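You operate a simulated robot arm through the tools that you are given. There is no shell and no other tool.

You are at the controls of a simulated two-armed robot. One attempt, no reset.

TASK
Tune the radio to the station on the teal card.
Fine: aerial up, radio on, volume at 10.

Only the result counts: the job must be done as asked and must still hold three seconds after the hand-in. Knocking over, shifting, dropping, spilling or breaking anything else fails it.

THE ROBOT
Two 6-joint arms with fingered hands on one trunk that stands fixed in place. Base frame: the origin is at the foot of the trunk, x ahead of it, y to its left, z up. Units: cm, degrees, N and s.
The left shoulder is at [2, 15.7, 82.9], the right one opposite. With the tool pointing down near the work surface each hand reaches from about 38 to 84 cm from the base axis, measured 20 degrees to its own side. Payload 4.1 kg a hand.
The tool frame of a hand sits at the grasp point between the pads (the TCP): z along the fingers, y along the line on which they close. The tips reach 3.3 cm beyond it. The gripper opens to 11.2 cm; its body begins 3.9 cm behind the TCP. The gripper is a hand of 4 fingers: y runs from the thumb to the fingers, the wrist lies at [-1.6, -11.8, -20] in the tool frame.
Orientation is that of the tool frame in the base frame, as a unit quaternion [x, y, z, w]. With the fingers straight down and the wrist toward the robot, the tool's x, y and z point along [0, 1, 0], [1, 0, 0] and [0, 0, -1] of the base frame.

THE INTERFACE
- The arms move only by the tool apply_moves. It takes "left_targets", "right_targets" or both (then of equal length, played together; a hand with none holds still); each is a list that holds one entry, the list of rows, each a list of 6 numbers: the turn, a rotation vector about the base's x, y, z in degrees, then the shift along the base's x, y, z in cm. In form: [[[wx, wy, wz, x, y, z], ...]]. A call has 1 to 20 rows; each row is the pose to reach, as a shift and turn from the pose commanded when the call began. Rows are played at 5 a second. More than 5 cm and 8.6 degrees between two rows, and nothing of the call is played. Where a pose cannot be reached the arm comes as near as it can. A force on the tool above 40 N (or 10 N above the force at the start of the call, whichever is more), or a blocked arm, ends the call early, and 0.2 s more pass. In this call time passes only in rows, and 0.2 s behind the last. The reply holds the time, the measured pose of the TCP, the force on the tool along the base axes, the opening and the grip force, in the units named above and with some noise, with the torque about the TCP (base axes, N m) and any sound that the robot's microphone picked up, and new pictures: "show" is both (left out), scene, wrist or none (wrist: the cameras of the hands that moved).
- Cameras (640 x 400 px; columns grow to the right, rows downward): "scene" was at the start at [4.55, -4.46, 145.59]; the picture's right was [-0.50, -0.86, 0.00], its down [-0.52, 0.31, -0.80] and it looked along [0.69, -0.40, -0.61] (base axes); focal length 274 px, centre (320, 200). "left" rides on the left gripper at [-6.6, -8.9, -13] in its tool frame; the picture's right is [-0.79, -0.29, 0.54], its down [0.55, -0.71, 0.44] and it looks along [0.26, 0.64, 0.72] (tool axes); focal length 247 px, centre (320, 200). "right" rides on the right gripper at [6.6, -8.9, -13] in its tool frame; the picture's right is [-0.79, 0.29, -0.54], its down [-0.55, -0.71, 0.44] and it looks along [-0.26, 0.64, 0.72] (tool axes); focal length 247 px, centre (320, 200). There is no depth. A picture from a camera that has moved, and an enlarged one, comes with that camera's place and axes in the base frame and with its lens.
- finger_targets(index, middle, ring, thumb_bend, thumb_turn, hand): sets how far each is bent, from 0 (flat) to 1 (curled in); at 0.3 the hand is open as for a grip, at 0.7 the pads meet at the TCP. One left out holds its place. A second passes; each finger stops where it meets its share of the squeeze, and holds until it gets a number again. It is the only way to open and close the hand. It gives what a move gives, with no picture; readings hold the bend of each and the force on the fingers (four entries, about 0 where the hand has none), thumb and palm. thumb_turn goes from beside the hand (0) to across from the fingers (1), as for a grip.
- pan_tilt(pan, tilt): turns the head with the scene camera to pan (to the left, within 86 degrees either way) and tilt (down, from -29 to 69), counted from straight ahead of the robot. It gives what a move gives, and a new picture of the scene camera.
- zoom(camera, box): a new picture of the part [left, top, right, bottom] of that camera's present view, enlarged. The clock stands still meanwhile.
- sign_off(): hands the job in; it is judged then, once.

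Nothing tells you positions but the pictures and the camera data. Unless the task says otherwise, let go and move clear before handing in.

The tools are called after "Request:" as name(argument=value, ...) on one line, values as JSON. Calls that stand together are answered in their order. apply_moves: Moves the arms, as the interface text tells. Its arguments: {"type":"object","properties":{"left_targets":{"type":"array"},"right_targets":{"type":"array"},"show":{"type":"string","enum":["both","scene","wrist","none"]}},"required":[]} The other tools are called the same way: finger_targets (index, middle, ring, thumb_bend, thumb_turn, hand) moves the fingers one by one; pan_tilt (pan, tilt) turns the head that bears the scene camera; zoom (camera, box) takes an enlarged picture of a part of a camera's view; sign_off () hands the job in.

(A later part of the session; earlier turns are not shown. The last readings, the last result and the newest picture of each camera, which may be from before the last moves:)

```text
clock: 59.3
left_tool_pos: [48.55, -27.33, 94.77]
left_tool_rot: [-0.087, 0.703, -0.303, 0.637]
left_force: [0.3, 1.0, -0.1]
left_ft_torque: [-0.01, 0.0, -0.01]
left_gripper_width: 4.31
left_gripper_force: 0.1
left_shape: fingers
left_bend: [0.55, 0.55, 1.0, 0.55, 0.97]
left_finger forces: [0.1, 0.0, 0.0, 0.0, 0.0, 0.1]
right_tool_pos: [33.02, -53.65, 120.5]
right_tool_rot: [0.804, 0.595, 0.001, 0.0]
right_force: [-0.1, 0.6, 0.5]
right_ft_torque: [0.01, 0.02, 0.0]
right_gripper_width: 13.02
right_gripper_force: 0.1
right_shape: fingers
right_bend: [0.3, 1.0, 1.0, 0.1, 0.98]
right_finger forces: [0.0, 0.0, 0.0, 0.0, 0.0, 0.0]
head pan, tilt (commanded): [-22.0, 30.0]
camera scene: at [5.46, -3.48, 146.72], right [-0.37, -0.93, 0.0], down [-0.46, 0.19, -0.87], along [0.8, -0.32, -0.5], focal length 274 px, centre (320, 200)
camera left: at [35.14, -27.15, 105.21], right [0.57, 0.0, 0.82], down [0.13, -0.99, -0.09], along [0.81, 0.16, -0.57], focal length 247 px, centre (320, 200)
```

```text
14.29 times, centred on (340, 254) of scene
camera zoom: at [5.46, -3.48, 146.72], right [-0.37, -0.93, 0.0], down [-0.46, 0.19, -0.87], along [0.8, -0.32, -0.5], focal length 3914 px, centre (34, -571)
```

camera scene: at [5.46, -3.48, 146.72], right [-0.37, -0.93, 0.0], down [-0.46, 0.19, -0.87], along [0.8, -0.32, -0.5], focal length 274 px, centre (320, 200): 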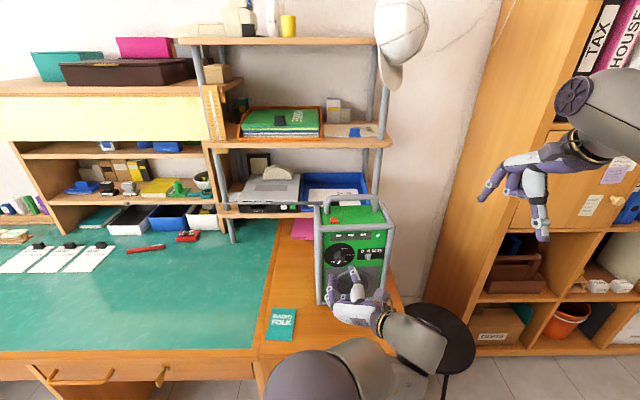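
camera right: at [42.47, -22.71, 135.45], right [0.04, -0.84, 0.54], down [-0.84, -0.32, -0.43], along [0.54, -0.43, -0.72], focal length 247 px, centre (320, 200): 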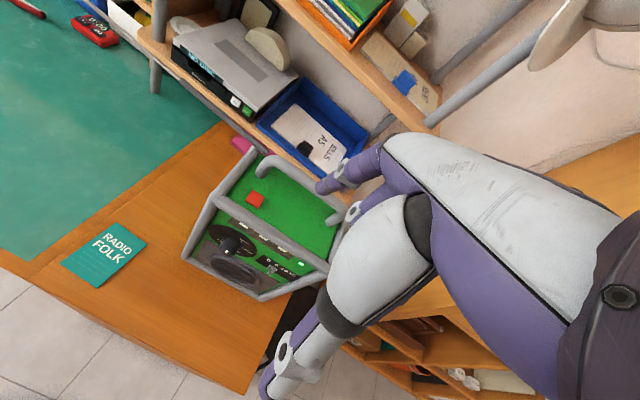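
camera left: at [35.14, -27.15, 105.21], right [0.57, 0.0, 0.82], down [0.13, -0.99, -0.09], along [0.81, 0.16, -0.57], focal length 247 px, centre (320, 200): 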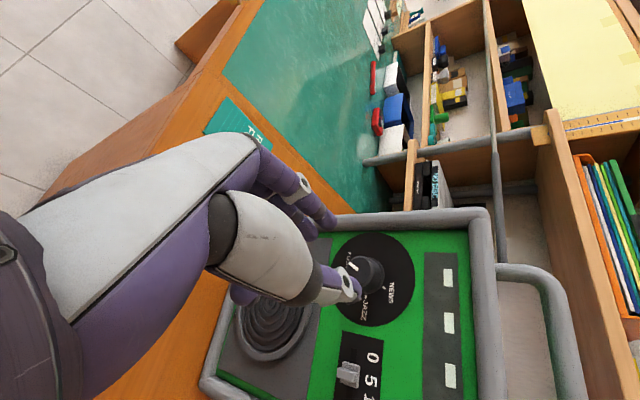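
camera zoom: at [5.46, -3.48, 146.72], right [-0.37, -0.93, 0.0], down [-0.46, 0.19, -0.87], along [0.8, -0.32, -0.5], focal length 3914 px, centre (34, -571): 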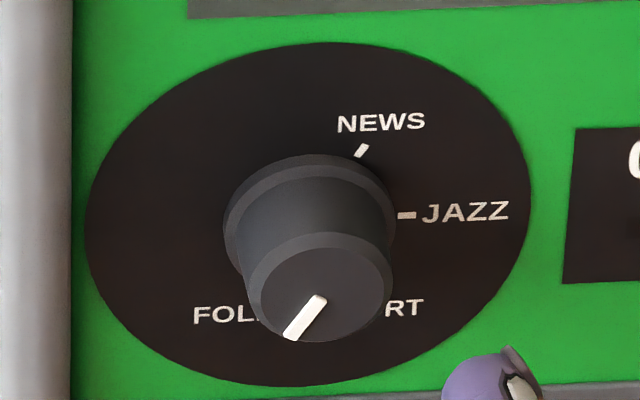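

The pointer reads 210–213° by both cameras, so FOLK is set. Next is the volume slider, which the right hand can reach pitched 75° down. First I'll look at the aerial's full extent now that the view is clear.

Request:
zoom(camera="scene", box=[200, 160, 340, 250])

Request:
zoom(camera="scene", box=[200, 185, 260, 225])

```text
4.44 times, centred on (270, 205) of scene
camera zoom: at [5.46, -3.48, 146.72], right [-0.37, -0.93, 0.0], down [-0.46, 0.19, -0.87], along [0.8, -0.32, -0.5], focal length 1218 px, centre (542, 178)
```

zoom: 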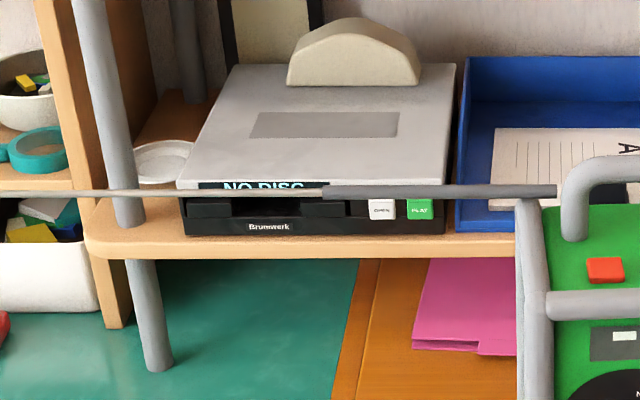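

```text
10.00 times, centred on (230, 205) of scene
camera zoom: at [5.46, -3.48, 146.72], right [-0.37, -0.93, 0.0], down [-0.46, 0.19, -0.87], along [0.8, -0.32, -0.5], focal length 2740 px, centre (1220, 150)
```

zoom: 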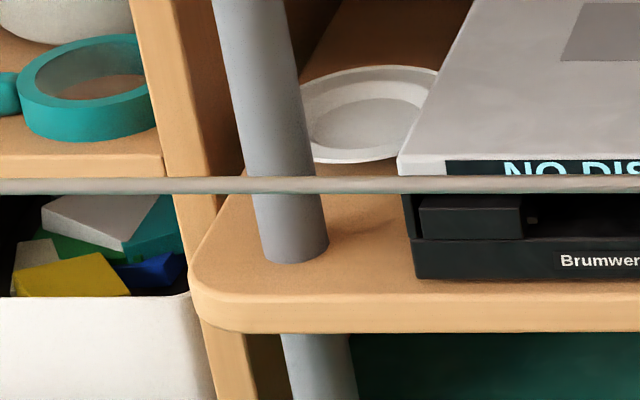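

The thin rod continues farther left. I'll zoom there to find its tip.

Request:
zoom(camera="scene", box=[80, 160, 240, 250])

Request:
zoom(camera="scene", box=[160, 190, 210, 215])

```text
4.00 times, centred on (160, 205) of scene
camera zoom: at [5.46, -3.48, 146.72], right [-0.37, -0.93, 0.0], down [-0.46, 0.19, -0.87], along [0.8, -0.32, -0.5], focal length 1096 px, centre (960, 180)
```

zoom: 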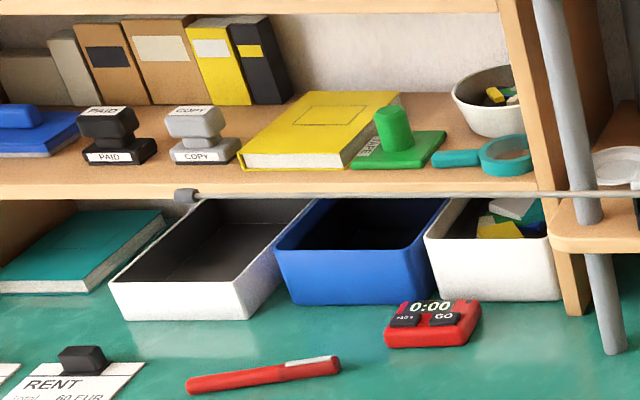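

```text
12.80 times, centred on (185, 202) of scene
camera zoom: at [5.46, -3.48, 146.72], right [-0.37, -0.93, 0.0], down [-0.46, 0.19, -0.87], along [0.8, -0.32, -0.5], focal length 3507 px, centre (2048, 168)
```

zoom: 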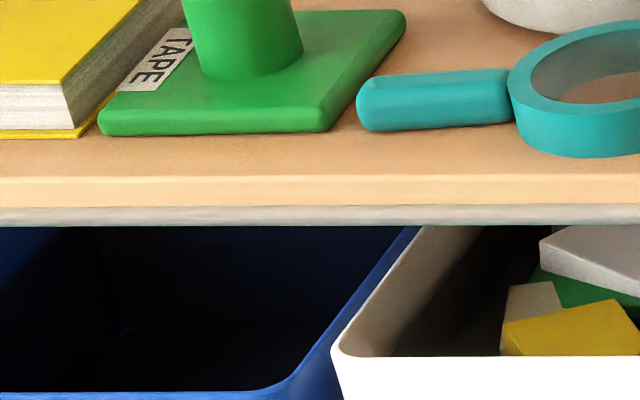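

The aerial is about 55 cm long and nearly horizontal, from the hinge at about (69.8, -30.5, 105.4) out to (87, 22, 107), with free space above. The right hand is best placed for both the slider and the aerial, so I'll withdraw the left hand up and to the left first.

Request:
apply_moves(left_targets=[[[-7.9, 2.64, 0, -1.5, 0.8, 1.0], [-15.8, 5.28, 0, -3.0, 1.6, 2.5], [-23.7, 7.92, 0, -4.5, 2.4, 4.5], [-31.6, 10.57, 0, -5.5, 3.2, 6.5], [-39.5, 13.2, 0, -6.5, 4.0, 8.5], [-47.4, 15.85, 0, -7.0, 5.0, 10.5], [-55.0, 18.4, 0, -7.5, 6.5, 12.5], [-55.0, 18.4, 0, -8.0, 10.0, 14.0], [-55.0, 18.4, 0, -8.0, 14.0, 15.0], [-55.0, 18.4, 0, -8.0, 18.0, 16.0], [-55.0, 18.4, 0, -8.0, 22.0, 17.0], [-55.0, 18.4, 0, -8.0, 26.0, 18.0], [-55.0, 18.4, 0, -8.0, 30.0, 18.0], [-55.0, 18.4, 0, -8.0, 34.0, 18.0]]], show="scene")

```text
clock: 62.3
left_tool_pos: [40.69, 6.66, 112.62]
left_tool_rot: [0.415, -0.574, 0.575, -0.409]
left_force: [-0.1, -0.2, 0.1]
left_ft_torque: [0.0, 0.0, -0.01]
left_gripper_width: 4.31
left_gripper_force: 0.1
left_shape: fingers
left_bend: [0.55, 0.55, 1.0, 0.55, 0.97]
left_finger forces: [0.1, 0.0, 0.0, 0.0, 0.0, 0.0]
right_tool_pos: [33.06, -53.64, 120.4]
right_tool_rot: [0.803, 0.596, 0.0, 0.001]
right_force: [-0.1, -0.7, 0.5]
right_ft_torque: [0.0, 0.02, 0.0]
right_gripper_width: 13.01
right_gripper_force: 0.1
right_shape: fingers
right_bend: [0.3, 1.0, 1.0, 0.1, 0.98]
right_finger forces: [0.0, 0.0, 0.0, 0.1, 0.0, 0.0]
head pan, tilt (commanded): [-22.0, 30.0]
camera scene: at [5.46, -3.53, 146.72], right [-0.37, -0.93, 0.0], down [-0.46, 0.19, -0.87], along [0.8, -0.32, -0.5], focal length 274 px, centre (320, 200)
```

scene: 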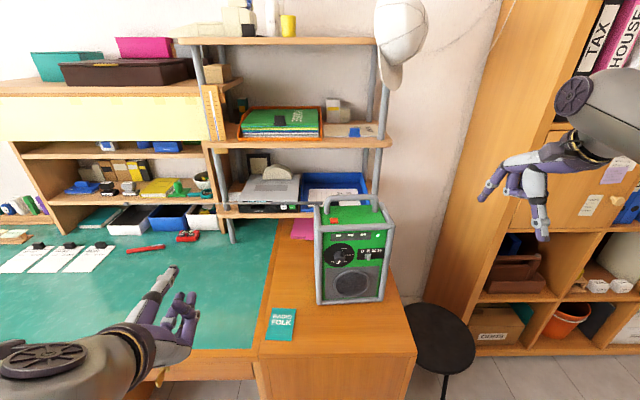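

The left hand is clear. Now I'll bring the right index finger, pitched 75° down, above and in front of the slider area.

Request:
apply_moves(right_targets=[[[-0.6, -1.8, -0.2, 1.6, 2.4, 0.0], [-1.2, -3.6, -0.4, 3.2, 4.9, -0.5], [-1.8, -5.3, -0.6, 4.8, 7.3, -1.5], [-2.4, -7.1, -0.8, 6.4, 9.7, -3.0], [-3.0, -8.9, -1.0, 8.0, 12.1, -5.0], [-3.6, -10.7, -1.2, 9.7, 14.6, -7.0], [-4.2, -12.4, -1.4, 11.3, 17.0, -9.0], [-4.75, -14.2, -1.6, 12.9, 19.4, -10.4]]], show="both")

Request:
zoom(camera="right", box=[220, 130, 400, 310])

Request:
zoom(camera="scene", box=[310, 180, 430, 270])

```text
clock: 64.1
left_tool_pos: [40.71, 6.77, 112.73]
left_tool_rot: [0.415, -0.574, 0.575, -0.41]
left_force: [-0.1, 0.4, -0.3]
left_ft_torque: [-0.05, 0.0, -0.01]
left_gripper_width: 4.35
left_gripper_force: 0.1
left_shape: fingers
left_bend: [0.55, 0.55, 1.0, 0.55, 0.97]
left_finger forces: [0.0, 0.1, 0.0, 0.0, 0.1, 0.0]
right_tool_pos: [45.88, -33.94, 110.11]
right_tool_rot: [0.804, 0.58, 0.074, 0.107]
right_force: [0.0, -0.2, 0.7]
right_ft_torque: [0.0, 0.04, -0.01]
right_gripper_width: 13.01
right_gripper_force: 0.1
right_shape: fingers
right_bend: [0.3, 1.0, 1.0, 0.1, 0.98]
right_finger forces: [0.0, 0.0, 0.0, 0.1, 0.0, 0.0]
head pan, tilt (commanded): [-22.0, 30.0]
camera scene: at [5.42, -3.49, 146.72], right [-0.37, -0.93, 0.0], down [-0.46, 0.19, -0.87], along [0.8, -0.32, -0.5], focal length 274 px, centre (320, 200)
camera right: at [36.65, -23.87, 120.41], right [-0.12, -0.79, 0.6], down [-0.72, -0.35, -0.6], along [0.68, -0.5, -0.53], focal length 247 px, centre (320, 200)
```

scene: 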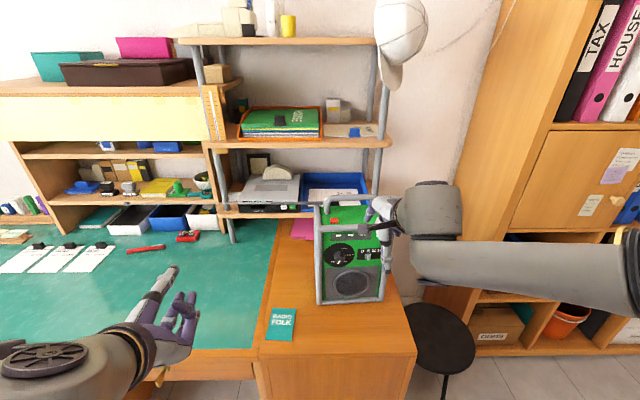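
right: 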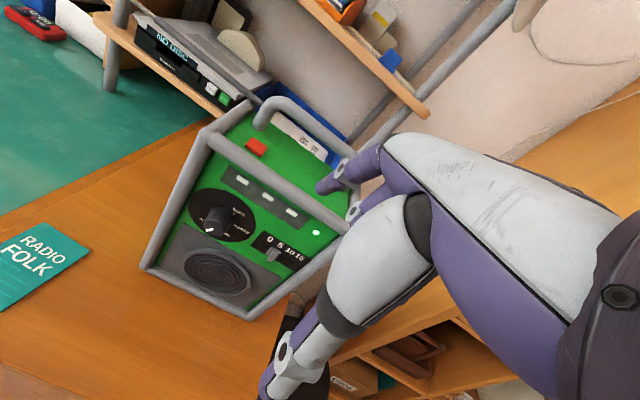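

```text
2.22 times, centred on (310, 220) of right
camera zoom: at [36.65, -23.87, 120.41], right [-0.12, -0.79, 0.6], down [-0.72, -0.35, -0.6], along [0.68, -0.5, -0.53], focal length 549 px, centre (342, 156)
```

zoom: 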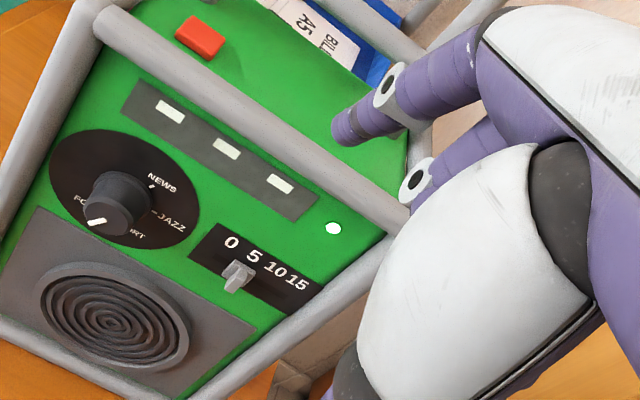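

```text
4.44 times, centred on (370, 225) of scene
camera zoom: at [5.42, -3.49, 146.72], right [-0.37, -0.93, 0.0], down [-0.46, 0.19, -0.87], along [0.8, -0.32, -0.5], focal length 1218 px, centre (98, 89)
```

zoom: 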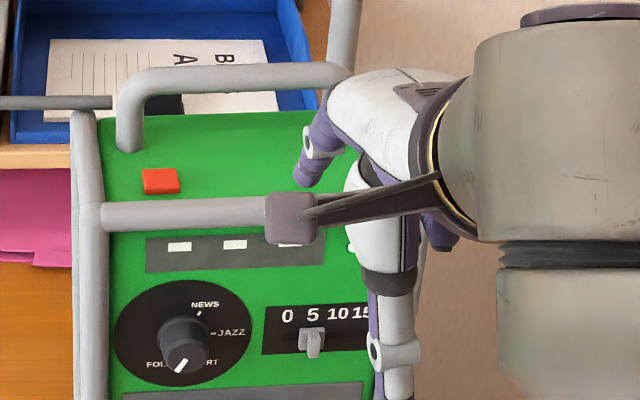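

Kinematics and pictures agree: the right fingertip is at about (52.9, -35.2, 108.8), 3.5 cm in front of the face. I'll lower it to slider height, to the left of the tab.

Request:
apply_moves(right_targets=[[[0, 0, 0, 0, 0, -3.0], [0, 0, 0, 0, 0, -6.0], [0, 0, 0, 0, -0.1, -9.0], [0, 0, 0, 0, -0.1, -12.0], [0, 0, 0, 0, -0.1, -14.0], [0, 0, 0, 0, -0.1, -15.4]]], show="both")

Request:
zoom(camera="right", box=[240, 130, 400, 290])

Request:
zoom(camera="scene", box=[320, 210, 410, 280])

```text
clock: 65.5
left_tool_pos: [40.76, 6.68, 112.77]
left_tool_rot: [0.416, -0.573, 0.575, -0.41]
left_force: [-0.7, -0.1, -1.1]
left_ft_torque: [-0.04, 0.02, 0.01]
left_gripper_width: 4.34
left_gripper_force: 0.1
left_shape: fingers
left_bend: [0.55, 0.55, 1.0, 0.55, 0.97]
left_finger forces: [0.0, 0.1, 0.1, 0.1, 0.0, 0.0]
right_tool_pos: [46.11, -34.08, 94.68]
right_tool_rot: [0.805, 0.579, 0.074, 0.106]
right_force: [1.1, 0.0, 0.2]
right_ft_torque: [0.0, -0.01, -0.01]
right_gripper_width: 13.01
right_gripper_force: 0.1
right_shape: fingers
right_bend: [0.3, 1.0, 1.0, 0.1, 0.98]
right_finger forces: [0.1, 0.0, 0.1, 0.1, 0.0, 0.0]
head pan, tilt (commanded): [-22.0, 30.0]
camera scene: at [5.43, -3.47, 146.72], right [-0.37, -0.93, 0.0], down [-0.46, 0.19, -0.87], along [0.8, -0.32, -0.5], focal length 274 px, centre (320, 200)
camera right: at [36.78, -24.11, 104.91], right [-0.12, -0.79, 0.6], down [-0.72, -0.34, -0.6], along [0.68, -0.5, -0.53], focal length 247 px, centre (320, 200)
```

scene: 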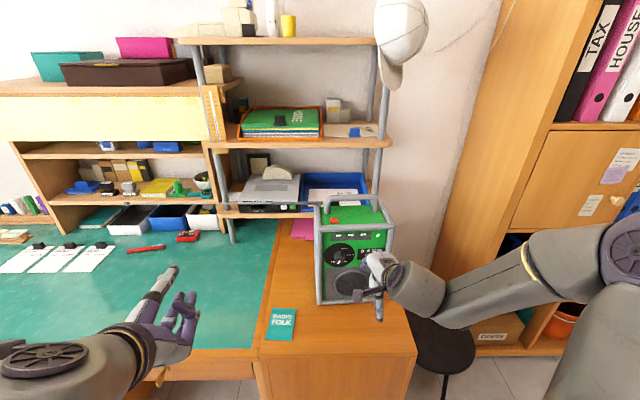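
right: 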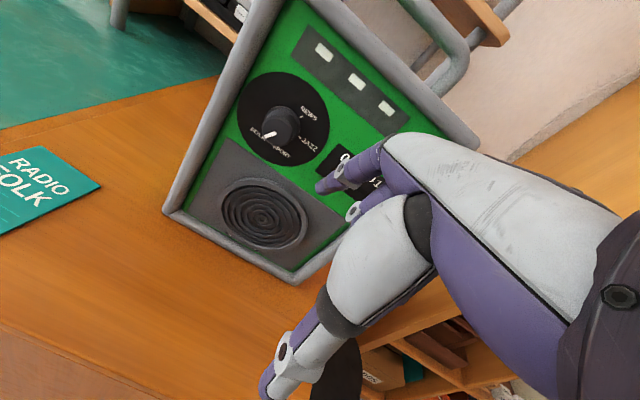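

```text
2.50 times, centred on (320, 210) of right
camera zoom: at [36.78, -24.11, 104.91], right [-0.12, -0.79, 0.6], down [-0.72, -0.34, -0.6], along [0.68, -0.5, -0.53], focal length 617 px, centre (320, 175)
```

zoom: 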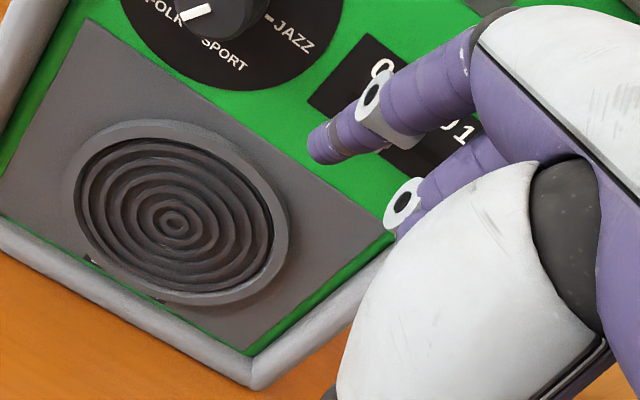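

```text
5.71 times, centred on (365, 245) of scene
camera zoom: at [5.43, -3.47, 146.72], right [-0.37, -0.93, 0.0], down [-0.46, 0.19, -0.87], along [0.8, -0.32, -0.5], focal length 1566 px, centre (63, -57)
```

zoom: 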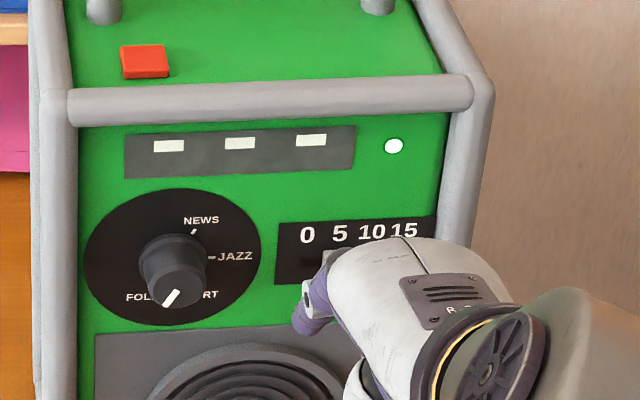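

Tip is at (53.2, -35.3, 93.4), left of and in front of the tab. I'll move in 2 cm toward the face, then slide right 1.7 cm, watching forces.

Request:
apply_moves(right_targets=[[[0, 0, 0, 0.95, -0.32, 0.1], [0, 0, 0, 1.6, -0.53, 0.2], [0, 0, 0, 1.9, -0.63, 0.2]]], show="none")

Request:
apply_moves(right_targets=[[[0, 0, 0, -0.16, -0.47, 0], [0, 0, 0, -0.32, -0.95, 0], [0, 0, 0, -0.43, -1.28, 0], [0, 0, 0, -0.54, -1.61, 0]]], show="both")

Request:
zoom(camera="right", box=[270, 130, 390, 230])

Request:
zoom(camera="scene", box=[340, 230, 400, 275])

```text
clock: 66.3
left_tool_pos: [40.7, 6.66, 112.7]
left_tool_rot: [0.416, -0.574, 0.575, -0.41]
left_force: [0.1, 0.2, 0.8]
left_ft_torque: [-0.03, 0.0, 0.01]
left_gripper_width: 4.31
left_gripper_force: 0.0
left_shape: fingers
left_bend: [0.55, 0.55, 1.0, 0.55, 0.97]
left_finger forces: [0.0, 0.1, 0.1, 0.0, 0.0, 0.0]
right_tool_pos: [47.95, -34.89, 94.84]
right_tool_rot: [0.805, 0.579, 0.074, 0.106]
right_force: [0.9, -0.4, 0.3]
right_ft_torque: [0.01, 0.04, 0.04]
right_gripper_width: 13.02
right_gripper_force: 0.2
right_shape: fingers
right_bend: [0.3, 1.0, 1.0, 0.1, 0.98]
right_finger forces: [0.1, 0.1, 0.1, 0.0, 0.0, 0.0]
head pan, tilt (commanded): [-22.0, 30.0]
```

```text
clock: 67.3
left_tool_pos: [40.73, 6.83, 112.64]
left_tool_rot: [0.415, -0.574, 0.575, -0.41]
left_force: [0.4, 0.2, -0.1]
left_ft_torque: [0.03, 0.02, -0.01]
left_gripper_width: 4.29
left_gripper_force: 0.2
left_shape: fingers
left_bend: [0.55, 0.55, 1.0, 0.55, 0.97]
left_finger forces: [0.0, 0.0, 0.0, 0.0, 0.0, 0.0]
right_tool_pos: [47.42, -36.55, 94.99]
right_tool_rot: [0.806, 0.578, 0.07, 0.106]
right_force: [-0.9, -0.2, -0.8]
right_ft_torque: [0.01, 0.02, 0.01]
right_gripper_width: 12.97
right_gripper_force: 0.3
right_shape: fingers
right_bend: [0.3, 1.0, 1.0, 0.1, 0.98]
right_finger forces: [0.4, 0.0, 0.1, 0.0, 0.0, 0.0]
head pan, tilt (commanded): [-22.0, 30.0]
camera scene: at [5.45, -3.48, 146.72], right [-0.37, -0.93, 0.0], down [-0.46, 0.19, -0.87], along [0.8, -0.32, -0.5], focal length 274 px, centre (320, 200)
camera right: at [38.31, -26.39, 105.24], right [-0.12, -0.79, 0.6], down [-0.73, -0.34, -0.6], along [0.68, -0.51, -0.53], focal length 247 px, centre (320, 200)
```

scene: 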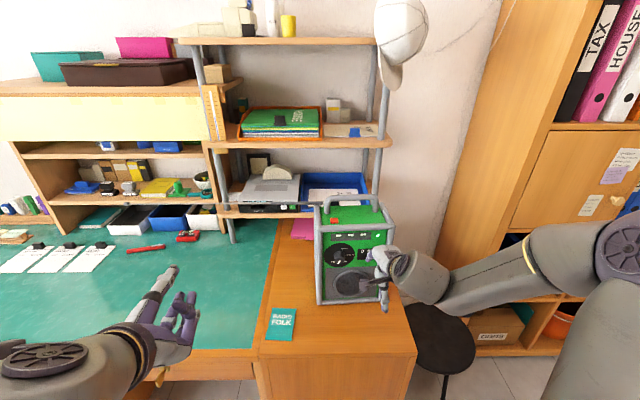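
right: 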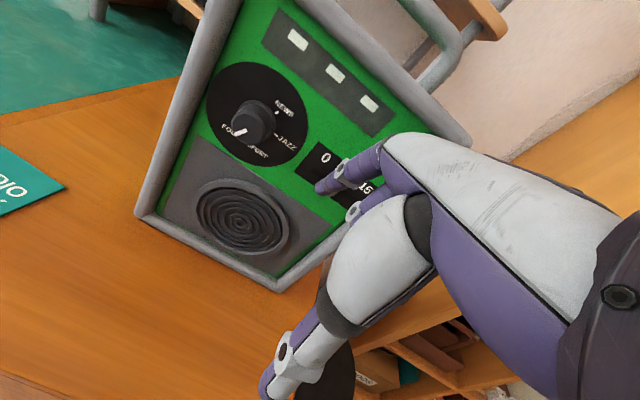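

```text
4.00 times, centred on (330, 180) of right
camera zoom: at [38.31, -26.39, 105.24], right [-0.12, -0.79, 0.6], down [-0.73, -0.34, -0.6], along [0.68, -0.51, -0.53], focal length 988 px, centre (280, 280)
```

zoom: 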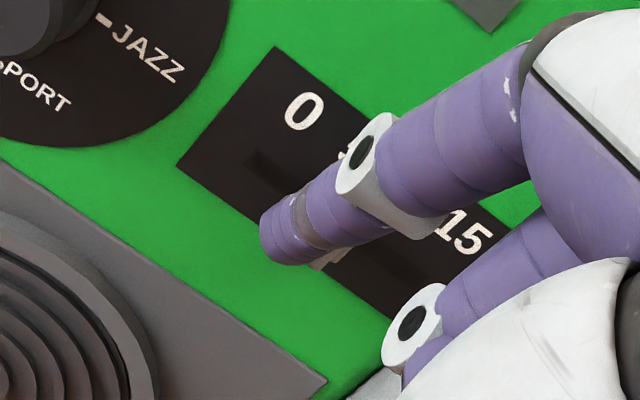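

```text
8.89 times, centred on (370, 252) of scene
camera zoom: at [5.45, -3.48, 146.72], right [-0.37, -0.93, 0.0], down [-0.46, 0.19, -0.87], along [0.8, -0.32, -0.5], focal length 2436 px, centre (-124, -267)
```

zoom: 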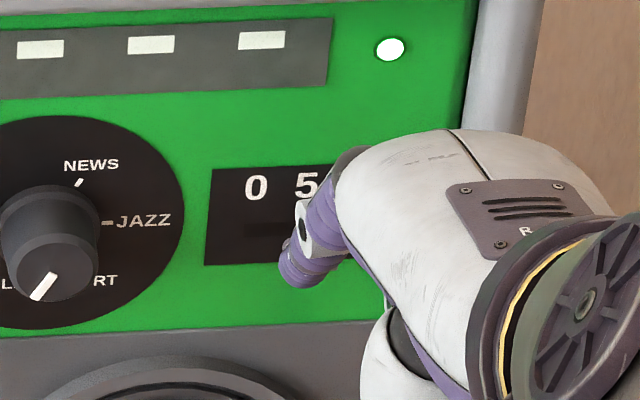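

By geometry the tab should now be at about u = 19.7, against 20.3 for "10". I'll back away left, out and up, to see exactly where it is.

Request:
apply_moves(right_targets=[[[0, 0, 0, 0.2, 0.6, 0], [0, 0, 0, -0.8, 1.0, 0], [0, 0, 0, -2.0, 1.4, 0.5], [0, 0, 0, -2.0, 1.4, 4], [0, 0, 0, -2.0, 1.4, 8], [0, 0, 0, -2.0, 1.4, 12]]], show="wrist")

Request:
zoom(camera="right", box=[230, 210, 330, 280])

Request:
zoom(camera="scene", box=[340, 235, 400, 275])

```text
clock: 68.7
left_tool_pos: [40.7, 6.69, 112.64]
left_tool_rot: [0.416, -0.574, 0.575, -0.409]
left_force: [0.4, 0.2, -0.1]
left_ft_torque: [0.0, 0.01, 0.0]
left_gripper_width: 4.3
left_gripper_force: 0.0
left_shape: fingers
left_bend: [0.55, 0.55, 1.0, 0.55, 0.97]
left_finger forces: [0.1, 0.1, 0.0, 0.0, 0.0, 0.0]
right_tool_pos: [45.43, -35.12, 107.03]
right_tool_rot: [0.805, 0.579, 0.075, 0.107]
right_force: [0.2, -0.4, -0.5]
right_ft_torque: [-0.02, 0.02, 0.02]
right_gripper_width: 13.02
right_gripper_force: 0.0
right_shape: fingers
right_bend: [0.3, 1.0, 1.0, 0.1, 0.98]
right_finger forces: [0.0, 0.1, 0.0, 0.0, 0.0, 0.0]
head pan, tilt (commanded): [-22.0, 30.0]
camera right: at [36.09, -25.11, 117.3], right [-0.12, -0.79, 0.6], down [-0.72, -0.35, -0.6], along [0.68, -0.5, -0.53], focal length 247 px, centre (320, 200)
```

right: 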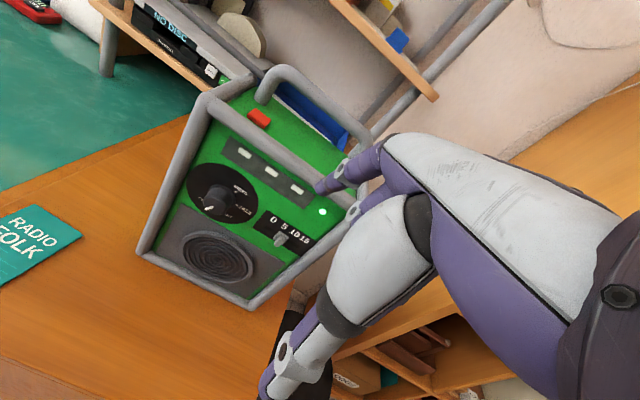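

```text
5.71 times, centred on (280, 245) of right
camera zoom: at [36.09, -25.11, 117.3], right [-0.12, -0.79, 0.6], down [-0.72, -0.35, -0.6], along [0.68, -0.5, -0.53], focal length 1411 px, centre (549, -57)
```

zoom: 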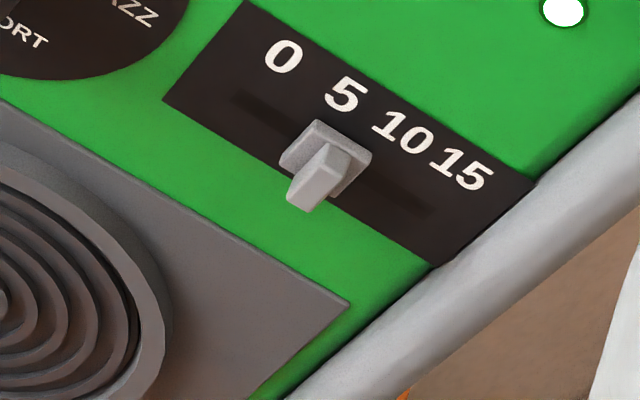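

```text
10.00 times, centred on (370, 255) of scene
camera zoom: at [5.47, -3.49, 146.72], right [-0.37, -0.93, 0.0], down [-0.46, 0.19, -0.87], along [0.8, -0.32, -0.5], focal length 2740 px, centre (-180, -350)
```

zoom: 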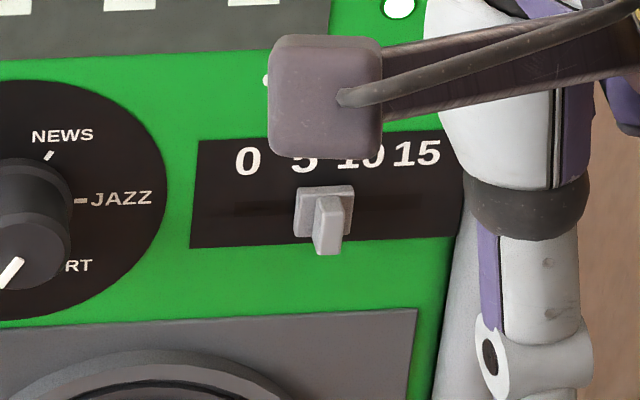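

The tab is at about 6.9 now and needs roughly 0.95 cm more. I'll return by the same path and push that much further.

Request:
apply_moves(right_targets=[[[0, 0, 0, 0, 0, -4], [0, 0, 0, 0, 0, -8], [0, 0, 0, 0, 0, -11.5], [0, 0, 0, 1.2, -0.4, -12], [0, 0, 0, 2.2, -0.8, -12], [0, 0, 0, 2.0, -1.4, -12], [0, 0, 0, 1.9, -1.7, -12], [0, 0, 0, 1.8, -2.0, -12], [0, 0, 0, 1.7, -2.29, -12]]], show="none")

Request:
zoom(camera="right", box=[270, 130, 390, 230])

Request:
apply_moves(right_targets=[[[0, 0, 0, 0.2, 0.6, 0], [0, 0, 0, -0.8, 1.0, 0], [0, 0, 0, -2.0, 1.4, 0.5], [0, 0, 0, -2.0, 1.4, 4], [0, 0, 0, -2.0, 1.4, 8], [0, 0, 0, -2.0, 1.4, 12], [0, 0, 0, -2.5, 0.0, 15]]], show="wrist")

Request:
zoom(camera="right", box=[220, 210, 340, 290])

Request:
zoom(camera="scene", box=[340, 235, 400, 275])

```text
clock: 70.7
left_tool_pos: [40.69, 6.69, 112.74]
left_tool_rot: [0.415, -0.574, 0.575, -0.409]
left_force: [-0.4, -1.0, -0.2]
left_ft_torque: [-0.03, -0.02, 0.0]
left_gripper_width: 4.32
left_gripper_force: 0.0
left_shape: fingers
left_bend: [0.55, 0.55, 1.0, 0.55, 0.97]
left_finger forces: [0.0, 0.0, 0.0, 0.0, 0.0, 0.0]
right_tool_pos: [47.53, -36.88, 95.37]
right_tool_rot: [0.806, 0.577, 0.071, 0.107]
right_force: [-0.3, -0.6, -0.4]
right_ft_torque: [0.03, -0.02, 0.02]
right_gripper_width: 13.01
right_gripper_force: 0.0
right_shape: fingers
right_bend: [0.3, 1.0, 1.0, 0.1, 0.98]
right_finger forces: [0.1, 0.0, 0.0, 0.0, 0.0, 0.0]
right hand out of reach, approached as far as the arm can: row 7, 8, 9
head pan, tilt (commanded): [-22.0, 30.0]
```

```text
4.00 times, centred on (330, 180) of right
camera zoom: at [38.35, -26.76, 105.65], right [-0.12, -0.79, 0.6], down [-0.73, -0.34, -0.6], along [0.68, -0.51, -0.53], focal length 988 px, centre (280, 280)
```

zoom: 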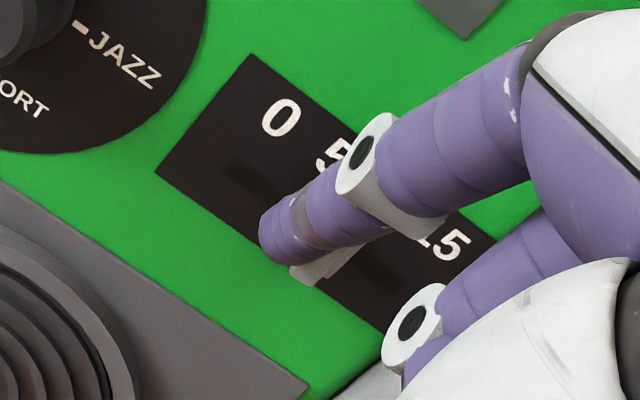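

```text
clock: 72.3
left_tool_pos: [40.79, 6.68, 112.61]
left_tool_rot: [0.416, -0.574, 0.575, -0.409]
left_force: [0.3, 0.9, 0.4]
left_ft_torque: [-0.04, -0.02, -0.01]
left_gripper_width: 4.3
left_gripper_force: 0.1
left_shape: fingers
left_bend: [0.55, 0.55, 1.0, 0.55, 0.97]
left_finger forces: [0.1, 0.0, 0.0, 0.0, 0.0, 0.1]
right_tool_pos: [45.17, -36.75, 110.36]
right_tool_rot: [0.805, 0.579, 0.075, 0.106]
right_force: [-0.1, -0.1, 0.1]
right_ft_torque: [0.05, 0.04, 0.0]
right_gripper_width: 12.99
right_gripper_force: 0.0
right_shape: fingers
right_bend: [0.3, 1.0, 1.0, 0.1, 0.98]
right_finger forces: [0.0, 0.0, 0.1, 0.1, 0.0, 0.1]
head pan, tilt (commanded): [-22.0, 30.0]
camera right: at [35.82, -26.8, 120.57], right [-0.12, -0.79, 0.6], down [-0.72, -0.35, -0.6], along [0.68, -0.5, -0.53], focal length 247 px, centre (320, 200)
```

right: 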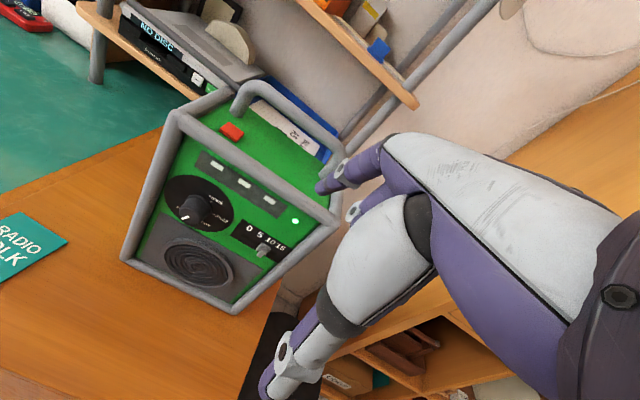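

```text
5.00 times, centred on (280, 250) of right
camera zoom: at [35.82, -26.8, 120.57], right [-0.12, -0.79, 0.6], down [-0.72, -0.35, -0.6], along [0.68, -0.5, -0.53], focal length 1235 px, centre (520, -50)
```

zoom: 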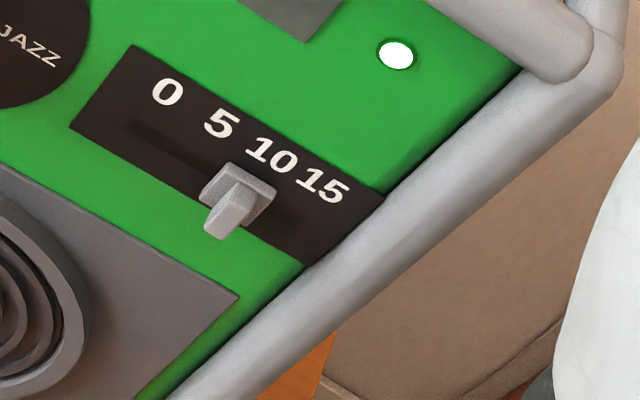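

```text
10.00 times, centred on (370, 255) of scene
camera zoom: at [5.46, -3.48, 146.72], right [-0.37, -0.93, 0.0], down [-0.46, 0.19, -0.87], along [0.8, -0.32, -0.5], focal length 2740 px, centre (-180, -350)
```

zoom: 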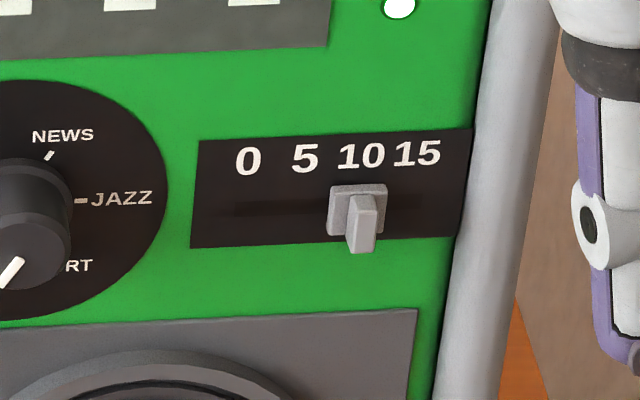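

Volume now reads about 9.9, right under the 10. Next is the aerial. I'll move the left hand farther left out of the way, then swing the right hand around the radio's left side to stand off in front of the rod, pointing forward and rolled 45°.

Request:
apply_moves(left_targets=[[[0, 0, 0, -1, 4, 0], [0, 0, 0, -2, 8, 0], [0, 0, 0, -3, 12, 0], [0, 0, 0, -4, 16, 0], [0, 0, 0, -4, 20, 0], [0, 0, 0, -4, 24, 0]]], show="none")

Request:
apply_moves(right_targets=[[[1.06, -6.12, -2.25, 0.5, 3.0, 2.0], [2.12, -12.2, -4.5, 1.5, 6.0, 4.0], [3.18, -18.3, -6.76, 2.5, 9.5, 5.0], [4.24, -24.5, -9.0, 4.0, 13.0, 5.0], [5.3, -30.6, -11.3, 6.0, 16.5, 4.0], [6.35, -36.7, -13.5, 8.0, 20.0, 3.0], [7.4, -42.8, -15.8, 10.0, 23.0, 2.0], [8.47, -48.9, -18.0, 12.0, 26.0, 1.0], [9.5, -55.0, -20.3, 14.0, 28.0, -1.0], [10.6, -61.2, -22.5, 16.0, 28.4, -2.5], [11.65, -67.3, -24.8, 18.0, 28.4, -3.5], [12.7, -73.4, -27.0, 20.0, 28.4, -4.4], [13.77, -79.5, -29.3, 21.4, 28.4, -4.4]]], show="both")

```text
clock: 73.7
left_tool_pos: [36.65, 28.37, 112.62]
left_tool_rot: [0.417, -0.573, 0.573, -0.412]
left_force: [0.1, -0.9, -0.7]
left_ft_torque: [0.03, -0.01, 0.01]
left_gripper_width: 4.3
left_gripper_force: 0.0
left_shape: fingers
left_bend: [0.55, 0.55, 1.0, 0.55, 0.98]
left_finger forces: [0.0, 0.0, 0.0, 0.1, 0.0, 0.1]
left hand out of reach, approached as far as the arm can: row 1, 2, 3, 4, 6
right_tool_pos: [45.15, -36.99, 110.25]
right_tool_rot: [0.805, 0.579, 0.074, 0.106]
right_force: [0.5, 0.1, -0.2]
right_ft_torque: [0.0, 0.0, -0.02]
right_gripper_width: 13.0
right_gripper_force: 0.1
right_shape: fingers
right_bend: [0.3, 1.0, 1.0, 0.1, 0.98]
right_finger forces: [0.1, 0.0, 0.0, 0.0, 0.0, 0.0]
head pan, tilt (commanded): [-22.0, 30.0]
```

```text
clock: 76.5
left_tool_pos: [36.55, 28.36, 112.63]
left_tool_rot: [-0.417, 0.573, -0.573, 0.412]
left_force: [0.1, -0.1, -0.2]
left_ft_torque: [0.04, 0.02, 0.05]
left_gripper_width: 4.29
left_gripper_force: 0.1
left_shape: fingers
left_bend: [0.55, 0.55, 1.0, 0.55, 0.98]
left_finger forces: [0.0, 0.1, 0.1, 0.0, 0.1, 0.0]
right_tool_pos: [73.67, -2.53, 109.87]
right_tool_rot: [0.689, 0.16, 0.597, 0.378]
right_force: [-0.8, -1.0, 1.4]
right_ft_torque: [0.02, 0.03, 0.03]
right_gripper_width: 13.0
right_gripper_force: 0.1
right_shape: fingers
right_bend: [0.3, 1.0, 1.0, 0.1, 0.98]
right_finger forces: [0.0, 0.0, 0.0, 0.1, 0.0, 0.0]
right hand out of reach, approached as far as the arm can: row 8, 9, 10, 11, 12, 13
head pan, tilt (commanded): [-22.0, 30.0]
camera scene: at [5.4, -3.54, 146.72], right [-0.37, -0.93, 0.0], down [-0.46, 0.19, -0.87], along [0.8, -0.32, -0.5], focal length 274 px, centre (320, 200)
camera right: at [65.0, 12.06, 108.26], right [-0.76, -0.54, -0.35], down [0.44, -0.04, -0.89], along [0.47, -0.84, 0.27], focal length 247 px, centre (320, 200)
```

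scene: 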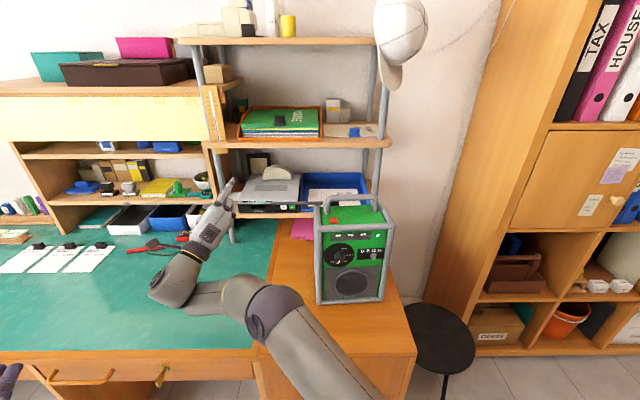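
right: 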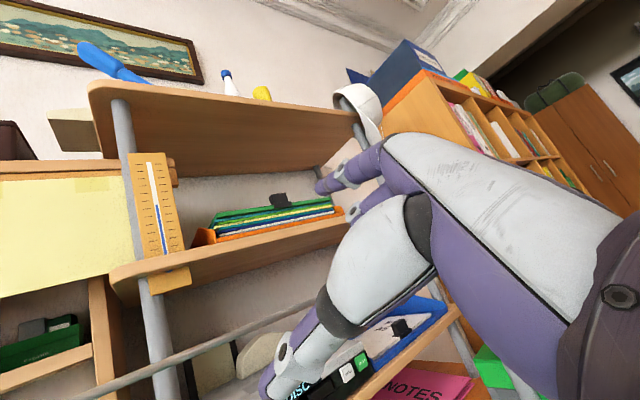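

The right hand came round to (73.7, -2.5, 109.9) with the wanted orientation, about 5 cm in front of the rod. I'll zoom on its surroundings before moving in.

Request:
zoom(camera="right", box=[60, 120, 460, 400])

Request:
zoom(camera="scene", box=[140, 150, 340, 290])

```text
1.43 times, centred on (260, 260) of right
camera zoom: at [65.0, 12.06, 108.26], right [-0.76, -0.54, -0.35], down [0.44, -0.04, -0.89], along [0.47, -0.84, 0.27], focal length 353 px, centre (406, 114)
```

zoom: 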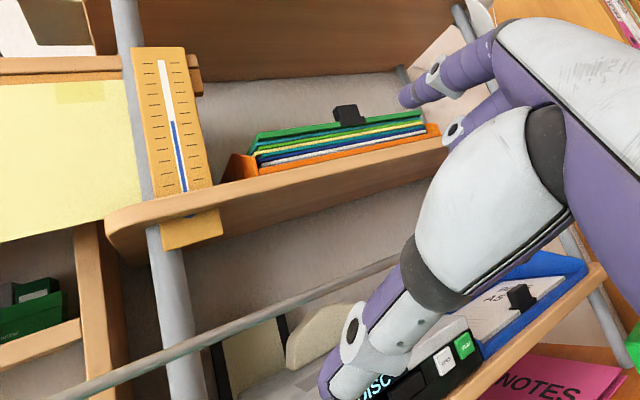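

```text
2.86 times, centred on (240, 220) of scene
camera zoom: at [5.4, -3.54, 146.72], right [-0.37, -0.93, 0.0], down [-0.46, 0.19, -0.87], along [0.8, -0.32, -0.5], focal length 783 px, centre (549, 143)
```

zoom: 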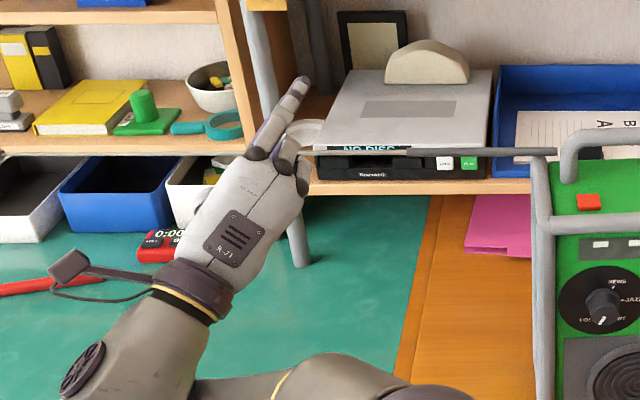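

The rod is in front of and just below the hand, and the opening between thumb and index will straddle it. I'll lower 3.6 cm, then move forward 5 cm so the rod enters the gap.

Request:
apply_moves(right_targets=[[[0, 0, 0, 0, 0, -1.2], [0, 0, 0, 0, 0, -2.4], [0, 0, 0, 0, 0, -3.6], [0, 0, 0, 1.2, -0.4, -3.6], [0, 0, 0, 2.5, -0.83, -3.6], [0, 0, 0, 3.8, -1.25, -3.6], [0, 0, 0, 4.9, -1.64, -3.6]]], show="both")

Request:
zoom(camera="right", box=[160, 130, 460, 400])

Request:
zoom(camera="scene", box=[180, 150, 340, 270])

```text
clock: 78.1
left_tool_pos: [36.61, 28.32, 112.55]
left_tool_rot: [-0.417, 0.573, -0.573, 0.412]
left_force: [-0.7, 0.5, -0.4]
left_ft_torque: [0.0, 0.01, -0.02]
left_gripper_width: 4.3
left_gripper_force: 0.1
left_shape: fingers
left_bend: [0.55, 0.55, 1.0, 0.55, 0.98]
left_finger forces: [0.1, 0.0, 0.1, 0.1, 0.0, 0.1]
right_tool_pos: [78.06, -3.94, 106.66]
right_tool_rot: [0.689, 0.162, 0.6, 0.373]
right_force: [-0.7, 1.0, 0.3]
right_ft_torque: [-0.02, -0.02, -0.01]
right_gripper_width: 13.0
right_gripper_force: 0.1
right_shape: fingers
right_bend: [0.3, 1.0, 1.0, 0.1, 0.98]
right_finger forces: [0.0, 0.0, 0.1, 0.0, 0.1, 0.0]
right hand out of reach, approached as far as the arm can: row 1, 2, 3, 7
head pan, tilt (commanded): [-22.0, 30.0]
camera scene: at [5.45, -3.48, 146.72], right [-0.37, -0.93, 0.0], down [-0.46, 0.19, -0.87], along [0.8, -0.32, -0.5], focal length 274 px, centre (320, 200)
camera right: at [69.26, 10.54, 104.97], right [-0.75, -0.55, -0.36], down [0.45, -0.03, -0.89], along [0.48, -0.83, 0.27], focal length 247 px, centre (320, 200)
```

scene: 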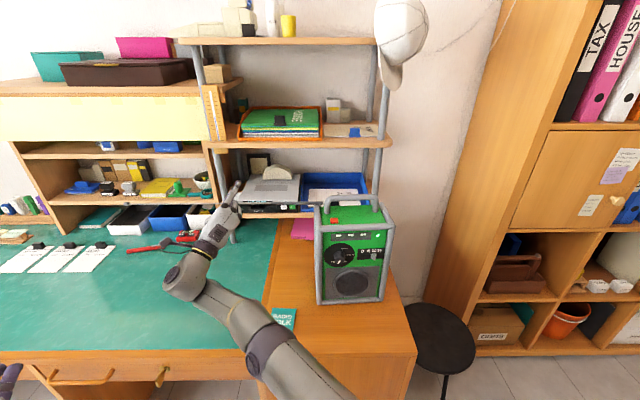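
right: 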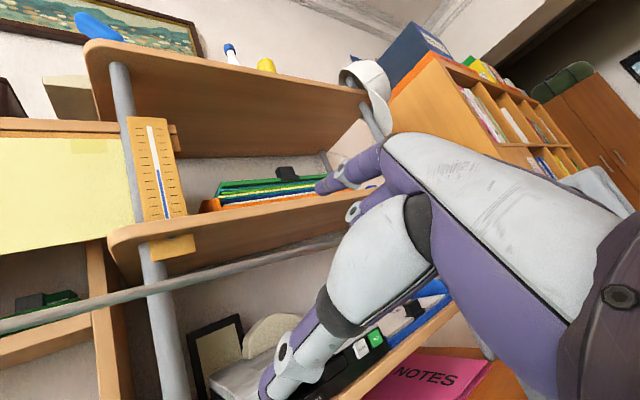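

```text
1.48 times, centred on (310, 265) of right
camera zoom: at [69.26, 10.54, 104.97], right [-0.75, -0.55, -0.36], down [0.45, -0.03, -0.89], along [0.48, -0.83, 0.27], focal length 366 px, centre (335, 104)
```

zoom: 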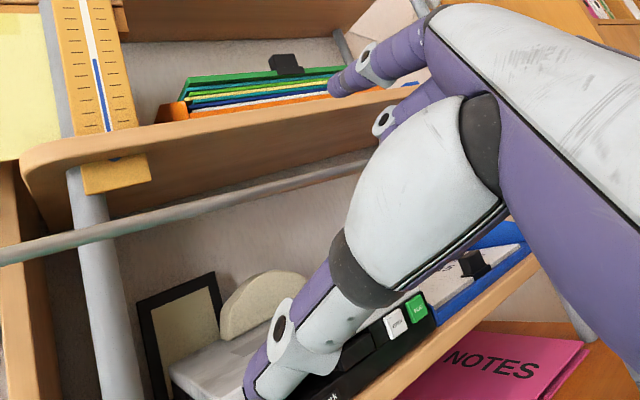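

```text
3.33 times, centred on (260, 210) of scene
camera zoom: at [5.45, -3.48, 146.72], right [-0.37, -0.93, 0.0], down [-0.46, 0.19, -0.87], along [0.8, -0.32, -0.5], focal length 913 px, centre (520, 167)
```

zoom: 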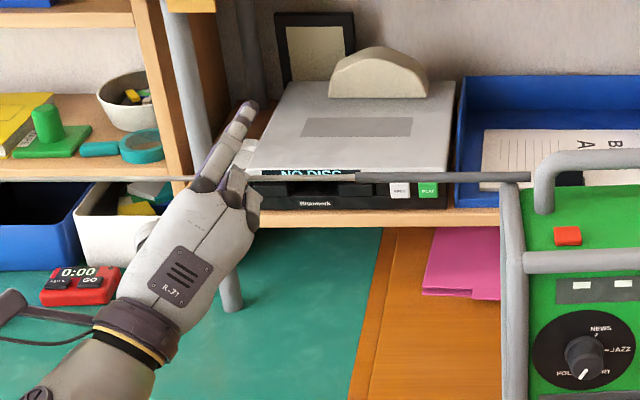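

The rod passes through the gap at the TCP. I'll close thumb and index into a loose cage around it.

Request:
finger_targets(hand="right", index=0.58, middle=0.58, ring=1.0, thumb_bend=0.57)

Request:
zoom(camera="right", box=[220, 130, 420, 330])

Request:
zoom(camera="scene", box=[200, 170, 280, 230])

```text
clock: 79.1
left_tool_pos: [36.52, 28.39, 112.55]
left_tool_rot: [-0.417, 0.573, -0.573, 0.412]
left_force: [0.4, -0.2, -0.2]
left_ft_torque: [0.01, 0.0, -0.02]
left_gripper_width: 4.34
left_gripper_force: 0.2
left_shape: fingers
left_bend: [0.55, 0.55, 1.0, 0.55, 0.98]
left_finger forces: [0.1, 0.0, 0.0, 0.0, 0.0, 0.0]
right_tool_pos: [78.11, -3.86, 106.62]
right_tool_rot: [0.688, 0.162, 0.601, 0.372]
right_force: [1.5, 6.3, 0.6]
right_ft_torque: [-0.02, 0.01, -0.02]
right_gripper_width: 4.74
right_gripper_force: 10.1
right_shape: fingers
right_bend: [0.52, 0.72, 1.0, 0.56, 0.98]
right_finger forces: [9.4, 11.5, 0.0, 0.0, 0.0, 0.0]
head pan, tilt (commanded): [-22.0, 30.0]
```

```text
2.00 times, centred on (320, 230) of right
camera zoom: at [69.22, 10.65, 104.98], right [-0.75, -0.55, -0.36], down [0.45, -0.03, -0.89], along [0.48, -0.83, 0.27], focal length 494 px, centre (320, 140)
```

zoom: 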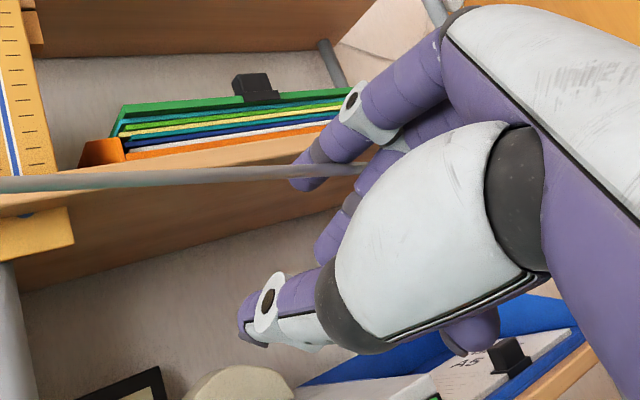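

```text
6.67 times, centred on (240, 200) of scene
camera zoom: at [5.45, -3.45, 146.72], right [-0.37, -0.93, 0.0], down [-0.46, 0.19, -0.87], along [0.8, -0.32, -0.5], focal length 1827 px, centre (853, 200)
```

zoom: 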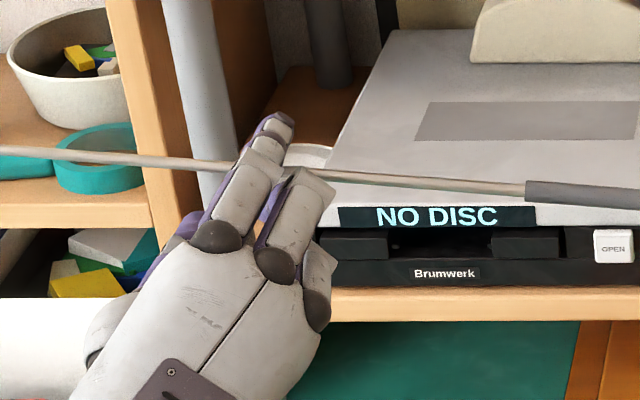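

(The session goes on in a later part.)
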